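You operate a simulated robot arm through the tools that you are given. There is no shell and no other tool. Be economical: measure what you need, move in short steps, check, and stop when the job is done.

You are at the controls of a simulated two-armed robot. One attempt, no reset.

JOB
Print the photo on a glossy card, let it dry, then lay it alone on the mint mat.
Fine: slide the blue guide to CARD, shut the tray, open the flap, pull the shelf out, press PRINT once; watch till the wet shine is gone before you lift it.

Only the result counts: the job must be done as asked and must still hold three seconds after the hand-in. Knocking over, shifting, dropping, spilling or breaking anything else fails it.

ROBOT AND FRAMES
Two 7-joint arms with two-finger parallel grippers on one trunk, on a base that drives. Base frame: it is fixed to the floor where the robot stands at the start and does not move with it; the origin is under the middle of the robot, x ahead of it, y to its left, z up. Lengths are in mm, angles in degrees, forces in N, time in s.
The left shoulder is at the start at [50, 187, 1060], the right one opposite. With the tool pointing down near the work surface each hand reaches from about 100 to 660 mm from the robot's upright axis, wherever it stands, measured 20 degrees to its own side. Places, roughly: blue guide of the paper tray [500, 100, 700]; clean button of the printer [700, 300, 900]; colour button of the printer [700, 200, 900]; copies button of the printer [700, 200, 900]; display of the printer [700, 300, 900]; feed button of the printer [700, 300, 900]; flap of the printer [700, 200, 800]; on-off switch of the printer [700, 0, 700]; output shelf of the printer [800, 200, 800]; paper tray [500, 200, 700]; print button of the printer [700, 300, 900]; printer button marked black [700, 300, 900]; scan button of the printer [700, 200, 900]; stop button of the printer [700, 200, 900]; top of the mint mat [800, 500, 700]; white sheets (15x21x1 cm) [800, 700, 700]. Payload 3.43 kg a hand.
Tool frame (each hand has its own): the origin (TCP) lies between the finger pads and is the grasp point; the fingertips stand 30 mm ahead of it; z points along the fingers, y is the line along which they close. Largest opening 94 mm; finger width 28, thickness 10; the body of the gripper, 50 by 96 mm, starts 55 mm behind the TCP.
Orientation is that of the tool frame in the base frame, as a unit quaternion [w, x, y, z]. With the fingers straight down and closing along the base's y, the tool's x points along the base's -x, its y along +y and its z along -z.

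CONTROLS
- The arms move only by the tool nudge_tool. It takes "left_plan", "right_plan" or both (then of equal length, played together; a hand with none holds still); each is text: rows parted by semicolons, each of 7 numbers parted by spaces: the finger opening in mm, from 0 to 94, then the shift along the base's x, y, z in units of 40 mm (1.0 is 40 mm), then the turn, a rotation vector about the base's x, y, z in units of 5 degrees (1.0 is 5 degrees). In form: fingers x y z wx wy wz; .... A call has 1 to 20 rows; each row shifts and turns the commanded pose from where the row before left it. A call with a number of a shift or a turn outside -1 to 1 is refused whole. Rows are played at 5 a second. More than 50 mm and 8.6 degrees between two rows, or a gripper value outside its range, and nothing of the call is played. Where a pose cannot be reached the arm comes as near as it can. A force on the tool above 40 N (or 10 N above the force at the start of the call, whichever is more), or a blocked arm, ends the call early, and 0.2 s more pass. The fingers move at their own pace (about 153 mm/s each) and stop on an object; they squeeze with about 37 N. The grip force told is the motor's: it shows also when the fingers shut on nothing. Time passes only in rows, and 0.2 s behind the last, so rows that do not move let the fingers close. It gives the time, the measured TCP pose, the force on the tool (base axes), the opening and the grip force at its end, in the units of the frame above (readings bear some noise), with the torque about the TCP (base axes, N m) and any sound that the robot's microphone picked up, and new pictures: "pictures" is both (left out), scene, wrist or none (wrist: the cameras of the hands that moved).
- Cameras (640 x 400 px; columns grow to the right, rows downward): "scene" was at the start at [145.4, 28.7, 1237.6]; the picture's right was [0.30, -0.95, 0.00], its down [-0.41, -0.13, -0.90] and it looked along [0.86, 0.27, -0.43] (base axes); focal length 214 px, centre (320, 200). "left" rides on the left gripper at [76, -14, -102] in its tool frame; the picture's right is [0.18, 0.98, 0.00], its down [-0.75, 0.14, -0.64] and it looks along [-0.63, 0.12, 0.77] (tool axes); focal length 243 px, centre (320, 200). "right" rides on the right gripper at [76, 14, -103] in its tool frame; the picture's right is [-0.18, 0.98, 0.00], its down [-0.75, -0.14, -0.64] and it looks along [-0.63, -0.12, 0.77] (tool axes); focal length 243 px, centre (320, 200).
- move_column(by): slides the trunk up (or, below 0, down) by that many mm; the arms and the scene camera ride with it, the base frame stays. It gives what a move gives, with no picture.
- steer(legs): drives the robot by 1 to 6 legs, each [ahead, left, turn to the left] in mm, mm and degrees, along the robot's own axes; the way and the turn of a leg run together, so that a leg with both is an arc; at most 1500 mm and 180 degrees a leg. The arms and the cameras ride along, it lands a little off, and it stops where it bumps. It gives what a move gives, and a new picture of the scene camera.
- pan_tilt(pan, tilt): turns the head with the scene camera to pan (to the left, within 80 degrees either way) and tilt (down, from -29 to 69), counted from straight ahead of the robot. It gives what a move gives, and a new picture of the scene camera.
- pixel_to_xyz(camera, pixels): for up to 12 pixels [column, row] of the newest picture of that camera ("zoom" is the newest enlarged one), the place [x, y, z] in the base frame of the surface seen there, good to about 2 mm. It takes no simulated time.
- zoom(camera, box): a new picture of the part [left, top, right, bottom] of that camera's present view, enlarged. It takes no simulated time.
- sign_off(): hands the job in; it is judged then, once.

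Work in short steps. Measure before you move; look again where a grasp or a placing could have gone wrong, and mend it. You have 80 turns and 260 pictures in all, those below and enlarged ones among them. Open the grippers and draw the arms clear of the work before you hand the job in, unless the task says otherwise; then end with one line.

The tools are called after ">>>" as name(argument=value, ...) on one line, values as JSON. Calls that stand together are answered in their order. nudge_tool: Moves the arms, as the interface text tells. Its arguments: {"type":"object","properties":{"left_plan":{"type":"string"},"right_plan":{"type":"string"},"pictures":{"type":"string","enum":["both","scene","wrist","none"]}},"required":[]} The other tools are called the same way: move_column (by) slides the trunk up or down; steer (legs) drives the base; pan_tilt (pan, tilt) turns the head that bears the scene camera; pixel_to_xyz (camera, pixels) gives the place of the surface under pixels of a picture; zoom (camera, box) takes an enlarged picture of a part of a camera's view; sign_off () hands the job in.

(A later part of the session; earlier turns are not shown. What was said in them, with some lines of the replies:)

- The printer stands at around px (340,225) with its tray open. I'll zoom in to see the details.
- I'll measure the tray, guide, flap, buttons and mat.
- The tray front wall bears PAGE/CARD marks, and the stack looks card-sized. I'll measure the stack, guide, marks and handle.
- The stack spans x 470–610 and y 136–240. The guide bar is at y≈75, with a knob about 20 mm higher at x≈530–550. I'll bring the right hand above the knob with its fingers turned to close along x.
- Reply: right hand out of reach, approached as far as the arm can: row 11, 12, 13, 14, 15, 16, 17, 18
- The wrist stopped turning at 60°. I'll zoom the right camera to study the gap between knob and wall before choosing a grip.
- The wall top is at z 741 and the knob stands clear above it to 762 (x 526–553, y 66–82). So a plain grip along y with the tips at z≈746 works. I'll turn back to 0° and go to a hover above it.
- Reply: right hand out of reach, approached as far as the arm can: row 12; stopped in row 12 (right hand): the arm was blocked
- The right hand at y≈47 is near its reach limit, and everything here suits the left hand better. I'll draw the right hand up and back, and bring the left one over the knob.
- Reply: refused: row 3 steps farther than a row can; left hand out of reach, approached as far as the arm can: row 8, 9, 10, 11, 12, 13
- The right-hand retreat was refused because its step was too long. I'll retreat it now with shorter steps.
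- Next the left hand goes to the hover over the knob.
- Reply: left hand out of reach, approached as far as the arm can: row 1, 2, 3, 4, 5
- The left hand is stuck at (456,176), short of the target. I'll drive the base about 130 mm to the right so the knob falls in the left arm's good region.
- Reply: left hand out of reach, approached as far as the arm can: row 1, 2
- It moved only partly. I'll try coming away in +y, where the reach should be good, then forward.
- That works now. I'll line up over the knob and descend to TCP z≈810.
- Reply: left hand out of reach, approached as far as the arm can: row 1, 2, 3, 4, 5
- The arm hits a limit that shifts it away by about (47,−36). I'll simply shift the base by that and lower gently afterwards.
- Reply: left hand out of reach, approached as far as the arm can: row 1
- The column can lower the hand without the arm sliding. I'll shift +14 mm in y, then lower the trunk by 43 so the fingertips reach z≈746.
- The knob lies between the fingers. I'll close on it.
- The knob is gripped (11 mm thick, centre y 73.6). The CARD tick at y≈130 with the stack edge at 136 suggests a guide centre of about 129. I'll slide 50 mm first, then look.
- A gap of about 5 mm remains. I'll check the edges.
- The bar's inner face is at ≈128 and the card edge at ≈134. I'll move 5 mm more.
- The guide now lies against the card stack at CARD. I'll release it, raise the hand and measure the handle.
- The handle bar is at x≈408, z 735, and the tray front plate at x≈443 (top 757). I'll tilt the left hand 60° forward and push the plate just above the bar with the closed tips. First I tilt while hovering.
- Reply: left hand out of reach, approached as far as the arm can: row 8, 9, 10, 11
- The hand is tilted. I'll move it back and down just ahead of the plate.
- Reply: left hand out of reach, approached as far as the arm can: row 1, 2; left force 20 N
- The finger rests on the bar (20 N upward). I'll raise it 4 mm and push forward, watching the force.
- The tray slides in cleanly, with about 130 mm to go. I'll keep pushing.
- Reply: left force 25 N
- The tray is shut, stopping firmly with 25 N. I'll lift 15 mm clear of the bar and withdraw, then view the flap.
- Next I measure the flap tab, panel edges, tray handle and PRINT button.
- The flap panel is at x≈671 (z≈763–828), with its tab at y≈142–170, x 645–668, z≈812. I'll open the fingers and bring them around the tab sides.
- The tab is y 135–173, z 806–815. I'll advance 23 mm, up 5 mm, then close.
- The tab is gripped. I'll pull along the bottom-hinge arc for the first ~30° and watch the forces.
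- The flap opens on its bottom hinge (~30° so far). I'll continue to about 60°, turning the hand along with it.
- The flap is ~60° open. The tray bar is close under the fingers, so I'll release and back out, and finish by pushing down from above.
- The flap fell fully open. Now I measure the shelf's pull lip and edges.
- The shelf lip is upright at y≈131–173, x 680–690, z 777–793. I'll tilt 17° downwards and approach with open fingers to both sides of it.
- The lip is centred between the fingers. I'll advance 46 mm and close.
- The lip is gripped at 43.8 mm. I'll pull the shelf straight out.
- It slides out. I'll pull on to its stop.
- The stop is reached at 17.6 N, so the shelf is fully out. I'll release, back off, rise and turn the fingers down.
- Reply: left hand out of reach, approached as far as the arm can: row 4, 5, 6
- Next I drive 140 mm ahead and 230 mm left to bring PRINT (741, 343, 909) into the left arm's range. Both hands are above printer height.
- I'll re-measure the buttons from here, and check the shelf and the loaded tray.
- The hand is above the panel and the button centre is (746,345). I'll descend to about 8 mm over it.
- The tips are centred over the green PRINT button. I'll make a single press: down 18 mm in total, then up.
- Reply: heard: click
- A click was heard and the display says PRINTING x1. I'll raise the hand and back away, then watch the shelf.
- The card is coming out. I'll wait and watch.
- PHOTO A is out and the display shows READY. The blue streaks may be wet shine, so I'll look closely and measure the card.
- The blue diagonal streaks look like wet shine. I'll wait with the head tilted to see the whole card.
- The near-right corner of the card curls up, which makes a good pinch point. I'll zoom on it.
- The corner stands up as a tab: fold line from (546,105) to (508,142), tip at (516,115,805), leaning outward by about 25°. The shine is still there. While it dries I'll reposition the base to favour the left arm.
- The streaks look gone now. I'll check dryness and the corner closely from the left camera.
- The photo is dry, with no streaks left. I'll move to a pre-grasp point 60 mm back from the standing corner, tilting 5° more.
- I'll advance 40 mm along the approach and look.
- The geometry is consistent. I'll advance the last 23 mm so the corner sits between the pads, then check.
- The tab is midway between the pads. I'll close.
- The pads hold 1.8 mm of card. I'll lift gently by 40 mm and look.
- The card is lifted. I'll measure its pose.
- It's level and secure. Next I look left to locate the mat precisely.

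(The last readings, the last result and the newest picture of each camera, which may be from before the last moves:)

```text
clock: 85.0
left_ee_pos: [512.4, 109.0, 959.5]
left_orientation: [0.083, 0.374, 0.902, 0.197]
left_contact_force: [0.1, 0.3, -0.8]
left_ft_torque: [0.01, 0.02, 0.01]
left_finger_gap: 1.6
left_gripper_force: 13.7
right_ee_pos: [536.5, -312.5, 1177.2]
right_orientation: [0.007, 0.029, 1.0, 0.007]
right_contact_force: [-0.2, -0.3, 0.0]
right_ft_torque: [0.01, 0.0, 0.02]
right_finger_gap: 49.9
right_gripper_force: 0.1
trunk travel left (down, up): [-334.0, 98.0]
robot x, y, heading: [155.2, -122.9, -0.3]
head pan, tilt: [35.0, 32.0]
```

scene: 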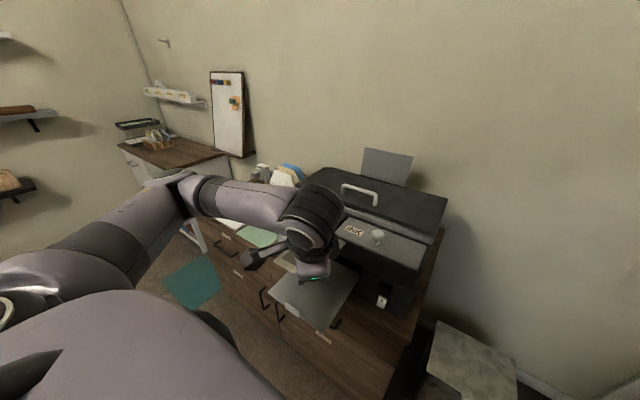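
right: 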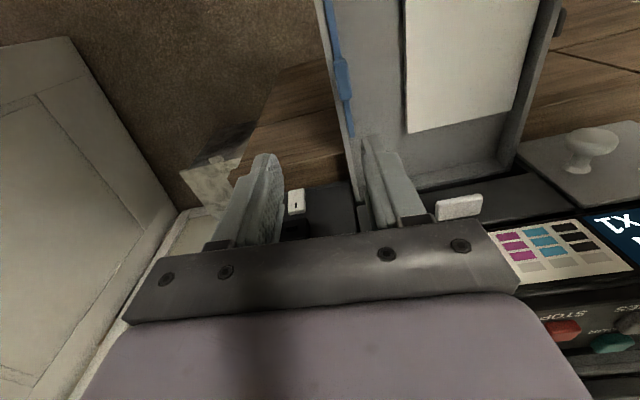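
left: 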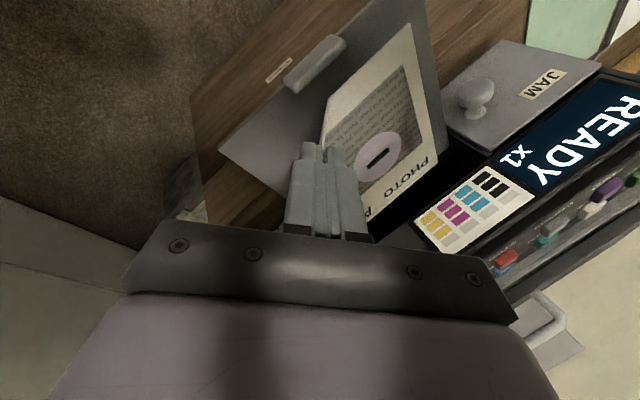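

I'll drive 300 mm left then 40 ahead, carrying the card at z≈918 in front of the printer.

>>> steer(legs=[[0, 300, 0], [40, 0, 0]])

>>> zoom(camera="left", box=[220, 0, 640, 260])

```text
clock: 88.6
left_ee_pos: [552.3, 405.8, 958.8]
left_orientation: [0.082, 0.374, 0.903, 0.196]
left_contact_force: [0.0, -0.5, 0.2]
left_ft_torque: [-0.02, 0.0, -0.03]
left_finger_gap: 1.7
left_gripper_force: 13.7
right_ee_pos: [577.4, -15.4, 1177.3]
right_orientation: [0.008, 0.028, 1.0, 0.006]
right_contact_force: [0.4, 0.1, -0.2]
right_ft_torque: [0.01, 0.01, -0.04]
right_finger_gap: 50.0
right_gripper_force: 0.0
trunk travel left (down, up): [-334.0, 98.0]
robot x, y, heading: [200.9, 170.5, -0.2]
head pan, tilt: [35.0, 32.0]
```

scene: 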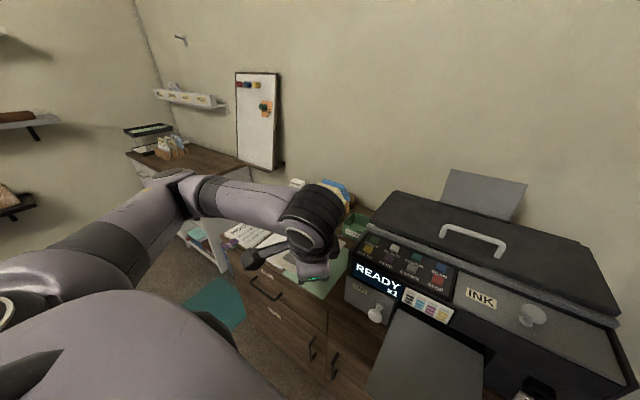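

```text
1.52 times, centred on (430, 130) of left
```

zoom: 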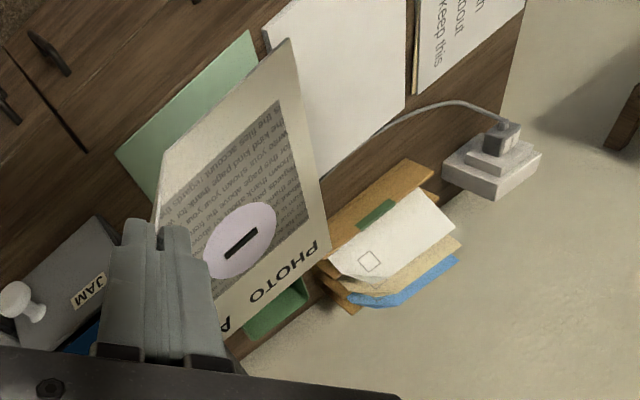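

>>> pixel_to_xyz(camera="zoom", pixels=[[250, 34], [120, 156], [150, 198], [257, 70], [286, 48], [326, 250], [230, 330], [164, 180], [240, 200], [255, 318], [320, 270], [264, 30]])

>>> zoom(camera="scene", box=[210, 170, 390, 310])

```text
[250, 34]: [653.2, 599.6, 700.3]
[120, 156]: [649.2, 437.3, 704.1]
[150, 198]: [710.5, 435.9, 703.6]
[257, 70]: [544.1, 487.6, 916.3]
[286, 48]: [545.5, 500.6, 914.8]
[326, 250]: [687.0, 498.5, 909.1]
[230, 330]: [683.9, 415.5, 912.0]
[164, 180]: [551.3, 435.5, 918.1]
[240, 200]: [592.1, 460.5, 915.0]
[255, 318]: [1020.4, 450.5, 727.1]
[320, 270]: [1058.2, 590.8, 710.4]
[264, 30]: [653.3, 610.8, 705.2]
```

```text
2.86 times, centred on (300, 240) of scene
```

zoom: 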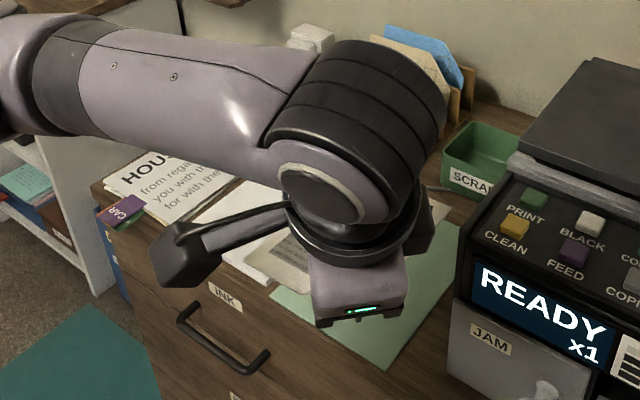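

The mat spans x 650–865 and y 437–598. The card centre is at (617,451), so I shift it by about (+140,+70), level it by ~3°, then measure again.

>>> nudge_tool(left_plan="0 0.3 0.2 0 0 -0.3 0;0 0.55 0.3 0 0 -0.3 0;0 0.6 0.3 0 0 0 0;0 0.6 0.3 0 0 0 0;0 0.6 0.3 0 0 0 0;0 0.5 0.25 0 0 0 0;0 0.3 0.15 0 0 0 0", pictures="wrist")

>>> move_column(by=-130)

>>> zoom(camera="left", box=[220, 0, 640, 260])

```text
clock: 90.2
left_ee_pos: [689.4, 478.2, 957.7]
left_orientation: [0.106, 0.369, 0.9, 0.207]
left_contact_force: [-0.3, -1.3, -0.8]
left_ft_torque: [-0.04, 0.0, -0.03]
left_finger_gap: 1.9
left_gripper_force: 13.8
right_ee_pos: [577.2, -15.8, 1176.5]
right_orientation: [0.008, 0.028, 1.0, 0.007]
right_contact_force: [0.1, -0.3, -0.3]
right_ft_torque: [0.02, -0.01, 0.01]
right_finger_gap: 50.2
right_gripper_force: 0.1
trunk travel left (down, up): [-334.0, 98.0]
robot x, y, heading: [195.8, 169.6, 0.2]
head pan, tilt: [35.0, 32.0]
```

left: 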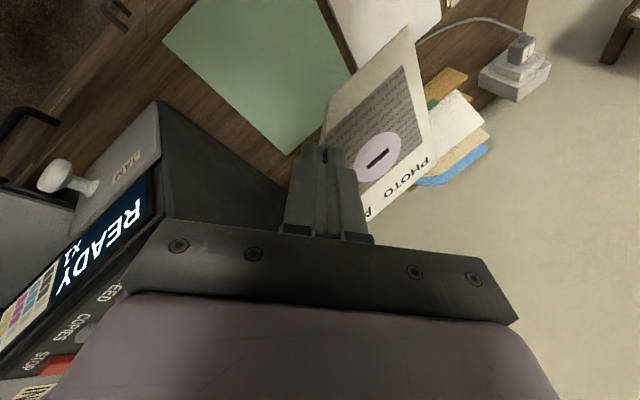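

```text
clock: 91.8
left_ee_pos: [689.4, 478.6, 828.8]
left_orientation: [0.106, 0.369, 0.9, 0.207]
left_contact_force: [-0.1, -0.4, 0.2]
left_ft_torque: [-0.01, -0.02, 0.02]
left_finger_gap: 1.6
left_gripper_force: 14.3
right_ee_pos: [576.4, -16.1, 1048.4]
right_orientation: [0.008, 0.027, 1.0, 0.008]
right_contact_force: [0.1, 0.3, 0.4]
right_ft_torque: [-0.01, -0.02, 0.02]
right_finger_gap: 50.4
right_gripper_force: 0.1
trunk travel left (down, up): [-204.0, 228.0]
robot x, y, heading: [198.5, 173.4, -0.0]
head pan, tilt: [35.0, 32.0]
```

```text
1.52 times, centred on (430, 130) of left
```

zoom: 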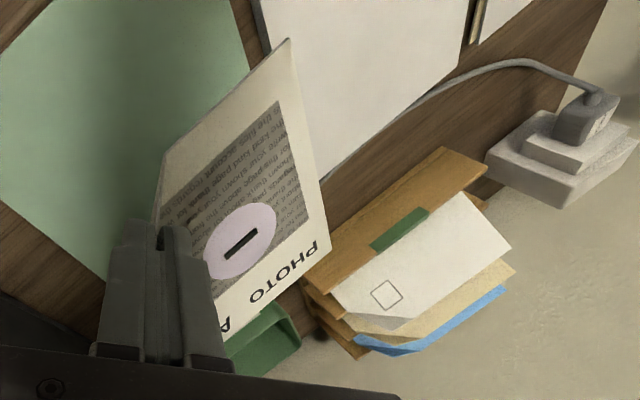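

>>> pixel_to_xyz(camera="zoom", pixels=[[286, 48], [326, 250], [228, 330], [166, 180], [240, 200], [238, 10], [258, 45], [10, 200], [95, 275], [140, 150], [270, 40], [285, 320]])

>>> zoom(camera="scene", box=[240, 190, 400, 330])

```text
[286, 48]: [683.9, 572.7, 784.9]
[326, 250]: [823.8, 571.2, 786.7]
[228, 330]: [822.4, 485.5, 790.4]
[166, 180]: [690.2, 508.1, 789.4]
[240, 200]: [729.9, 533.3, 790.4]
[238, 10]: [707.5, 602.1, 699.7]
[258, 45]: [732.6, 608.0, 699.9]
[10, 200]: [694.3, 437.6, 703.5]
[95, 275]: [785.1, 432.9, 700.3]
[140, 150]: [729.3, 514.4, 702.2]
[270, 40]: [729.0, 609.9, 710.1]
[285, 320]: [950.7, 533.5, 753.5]
```

```text
2.86 times, centred on (320, 260) of scene
```

zoom: 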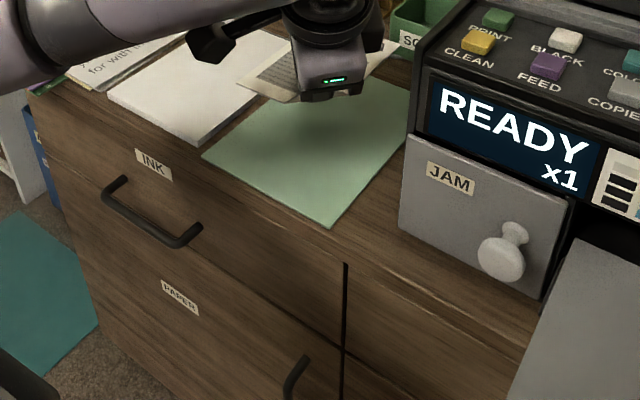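

The card is level at z≈787, over x 680–828, y 472–574, well inside the mat. I'll lower the trunk by 62.

>>> move_column(by=-62)

>>> zoom(camera="left", box=[220, 0, 640, 260])

>>> pixel_to_xyz(camera="zoom", pixels=[[286, 48], [326, 250], [228, 330], [166, 180], [240, 200], [120, 100], [60, 150]])

```text
clock: 92.8
left_ee_pos: [689.1, 479.0, 767.3]
left_orientation: [0.106, 0.368, 0.9, 0.207]
left_contact_force: [0.3, -0.6, -0.8]
left_ft_torque: [0.0, 0.05, -0.04]
left_finger_gap: 1.6
left_gripper_force: 14.1
right_ee_pos: [576.6, -16.9, 986.3]
right_orientation: [0.007, 0.027, 1.0, 0.007]
right_contact_force: [-0.2, 0.2, 0.2]
right_ft_torque: [0.0, -0.01, 0.0]
right_finger_gap: 50.2
right_gripper_force: 0.1
trunk travel left (down, up): [-142.0, 290.0]
robot x, y, heading: [193.9, 176.2, 0.1]
head pan, tilt: [35.0, 32.0]
```

```text
1.52 times, centred on (430, 130) of left
```

zoom: 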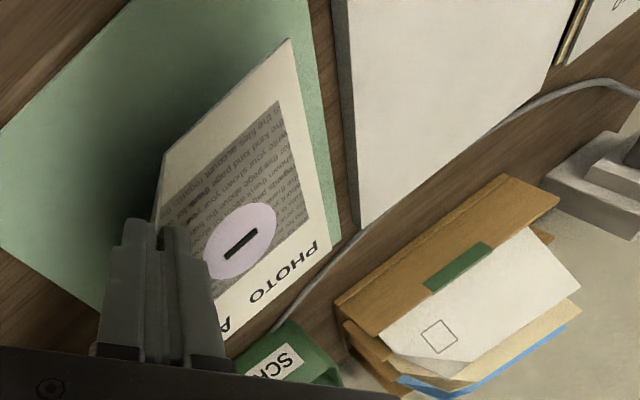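

```text
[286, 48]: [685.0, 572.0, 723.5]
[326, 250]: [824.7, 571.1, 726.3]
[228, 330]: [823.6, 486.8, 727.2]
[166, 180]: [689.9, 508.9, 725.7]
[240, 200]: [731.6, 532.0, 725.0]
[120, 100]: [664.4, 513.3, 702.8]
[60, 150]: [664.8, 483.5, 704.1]
```

The card is at z≈725 and the mat at 704. I'll lower the last 19 mm gently.

>>> nudge_tool(left_plan="0 0 0 -0.2 0 0 0;0 0 -0.05 -0.15 0 0 0;0 0 0 -0.13 0 0 0;0 0 0 0 0 0 0", pictures="wrist")

>>> zoom(camera="left", box=[220, 0, 640, 260])

>>> pixel_to_xyz(camera="zoom", pixels=[[286, 48], [322, 245], [228, 330], [166, 180], [240, 200], [120, 100]])

```text
clock: 93.8
left_ee_pos: [689.6, 476.0, 747.6]
left_orientation: [0.106, 0.368, 0.9, 0.207]
left_contact_force: [0.6, -0.5, 1.3]
left_ft_torque: [0.16, 0.03, 0.07]
left_finger_gap: 1.6
left_gripper_force: 13.2
right_ee_pos: [575.4, -16.9, 985.8]
right_orientation: [0.009, 0.028, 1.0, 0.007]
right_contact_force: [-0.1, 0.2, -0.3]
right_ft_torque: [-0.03, 0.04, 0.01]
right_finger_gap: 50.2
right_gripper_force: 0.0
trunk travel left (down, up): [-142.0, 290.0]
robot x, y, heading: [195.6, 171.3, -0.0]
head pan, tilt: [35.0, 32.0]
```

left: 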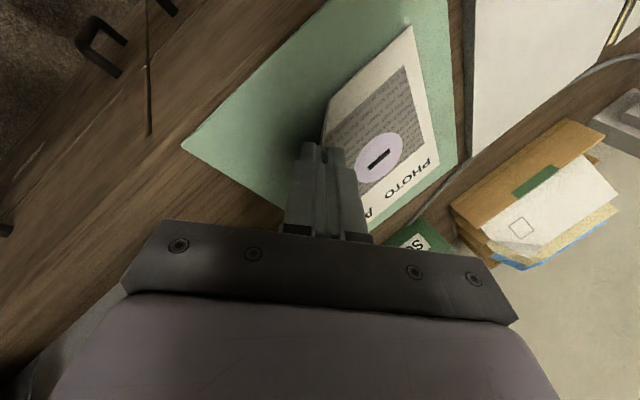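

```text
1.52 times, centred on (430, 130) of left
```

zoom: 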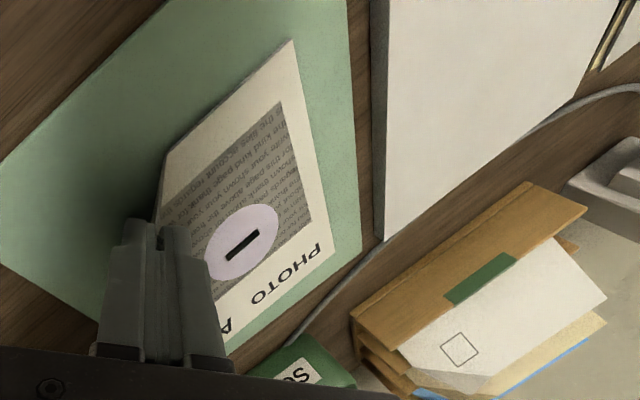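

```text
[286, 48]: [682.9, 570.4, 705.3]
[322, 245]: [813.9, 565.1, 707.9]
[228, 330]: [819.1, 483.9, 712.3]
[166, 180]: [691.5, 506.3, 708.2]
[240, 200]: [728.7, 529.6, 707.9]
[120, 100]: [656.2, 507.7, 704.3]
```

The card touches the mat within a few mm all over. I'll release gently and withdraw along the approach line.

>>> nudge_tool(left_plan="8 0 0 0 0 0 0;20 0 0 0 0 0 0;24 0 0 0 0 0 0;24 -0.08 -0.08 0.24 0 0 0;24 -0.12 -0.12 0.36 0 0 0;24 -0.2 -0.2 0.6 0 0 0;24 -0.2 -0.2 0.6 0 0 0;24 -0.1 -0.1 0.8 0 0 0;24 -0.1 0 0.8 0 0 0;24 -0.1 0 0.8 0 0 0")

>>> zoom(camera="left", box=[220, 0, 640, 260])

```text
clock: 96.0
left_ee_pos: [652.6, 449.3, 916.3]
left_orientation: [0.104, 0.368, 0.9, 0.207]
left_contact_force: [0.5, -0.8, -0.3]
left_ft_torque: [0.01, -0.03, -0.01]
left_finger_gap: 23.8
left_gripper_force: 0.1
right_ee_pos: [575.8, -16.1, 985.5]
right_orientation: [0.008, 0.028, 1.0, 0.006]
right_contact_force: [0.1, 0.0, 0.3]
right_ft_torque: [-0.01, -0.03, -0.02]
right_finger_gap: 50.2
right_gripper_force: 0.1
trunk travel left (down, up): [-142.0, 290.0]
robot x, y, heading: [198.5, 173.7, -0.0]
head pan, tilt: [35.0, 32.0]
```

scene: 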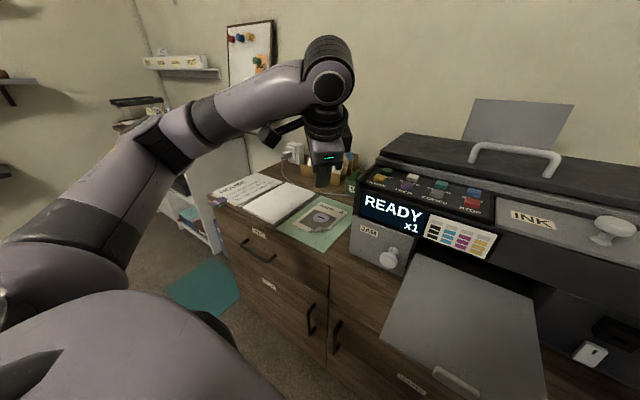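
left: 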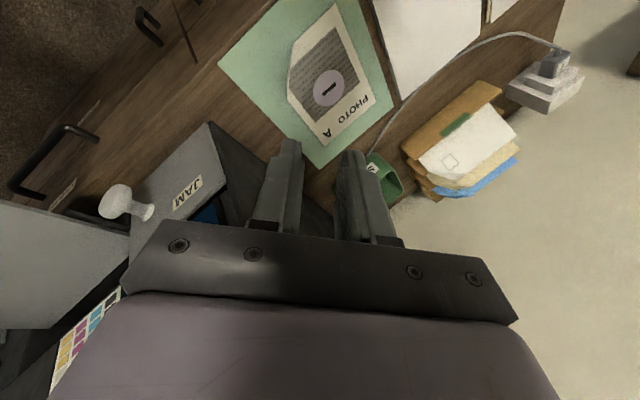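

```text
1.52 times, centred on (430, 130) of left
```

zoom: 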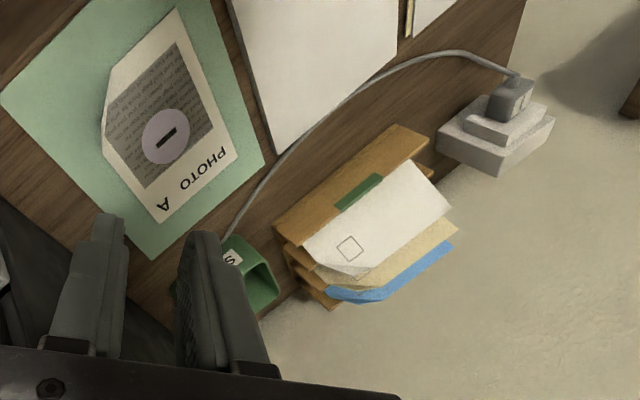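

The photo lies flat and alone inside the mat. I'll draw the left arm back and do a final check.

>>> pixel_to_xyz(camera="zoom", pixels=[[178, 15], [235, 160], [160, 220], [106, 150], [170, 100]])

>>> nudge_tool(left_plan="60 -0.6 0 0.7 0 0 0;60 -0.8 0 0.5 0 0 0;60 -0.8 0 0.5 0 0 0;60 -0.8 0 0.3 0 0 0;60 -0.8 0 0.3 0 0 0;60 -0.8 0 0 0 0 0", pictures="scene")

>>> zoom(camera="scene", box=[200, 150, 400, 290])

```text
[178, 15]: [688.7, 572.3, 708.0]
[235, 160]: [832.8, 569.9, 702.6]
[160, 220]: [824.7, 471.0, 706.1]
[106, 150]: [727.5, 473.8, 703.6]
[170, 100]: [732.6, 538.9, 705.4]
```

```text
clock: 97.4
left_ee_pos: [468.8, 448.7, 1008.6]
left_orientation: [0.106, 0.368, 0.9, 0.207]
left_contact_force: [0.7, 0.4, 0.0]
left_ft_torque: [0.01, 0.04, 0.02]
left_finger_gap: 59.8
left_gripper_force: 0.0
right_ee_pos: [575.9, -15.9, 986.0]
right_orientation: [0.008, 0.027, 1.0, 0.007]
right_contact_force: [0.5, 1.1, 0.5]
right_ft_torque: [0.02, 0.0, 0.0]
right_finger_gap: 49.9
right_gripper_force: 0.1
trunk travel left (down, up): [-142.0, 290.0]
robot x, y, heading: [197.2, 172.3, 0.1]
head pan, tilt: [35.0, 32.0]
```

scene: 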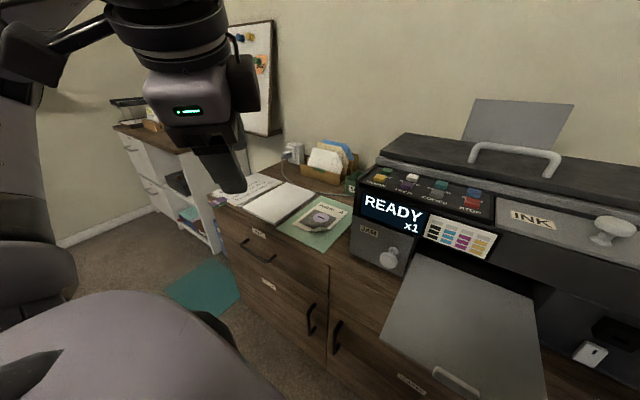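

```text
2.86 times, centred on (300, 220) of scene
```

zoom: 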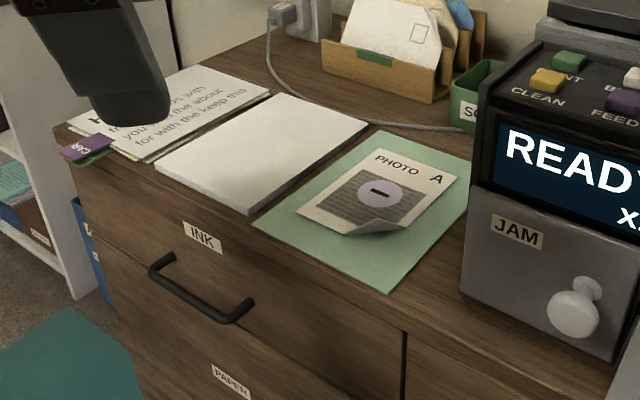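

The dry PHOTO A lies flat and alone on the mint mat, both grippers are open and the arms are clear. I'm handing it in.

>>> sign_off()

```text
The job is handed in.
```

I printed the photo once on the card from the tray, waited until the wet streaks were gone, and laid it flat and alone inside the mint mat.
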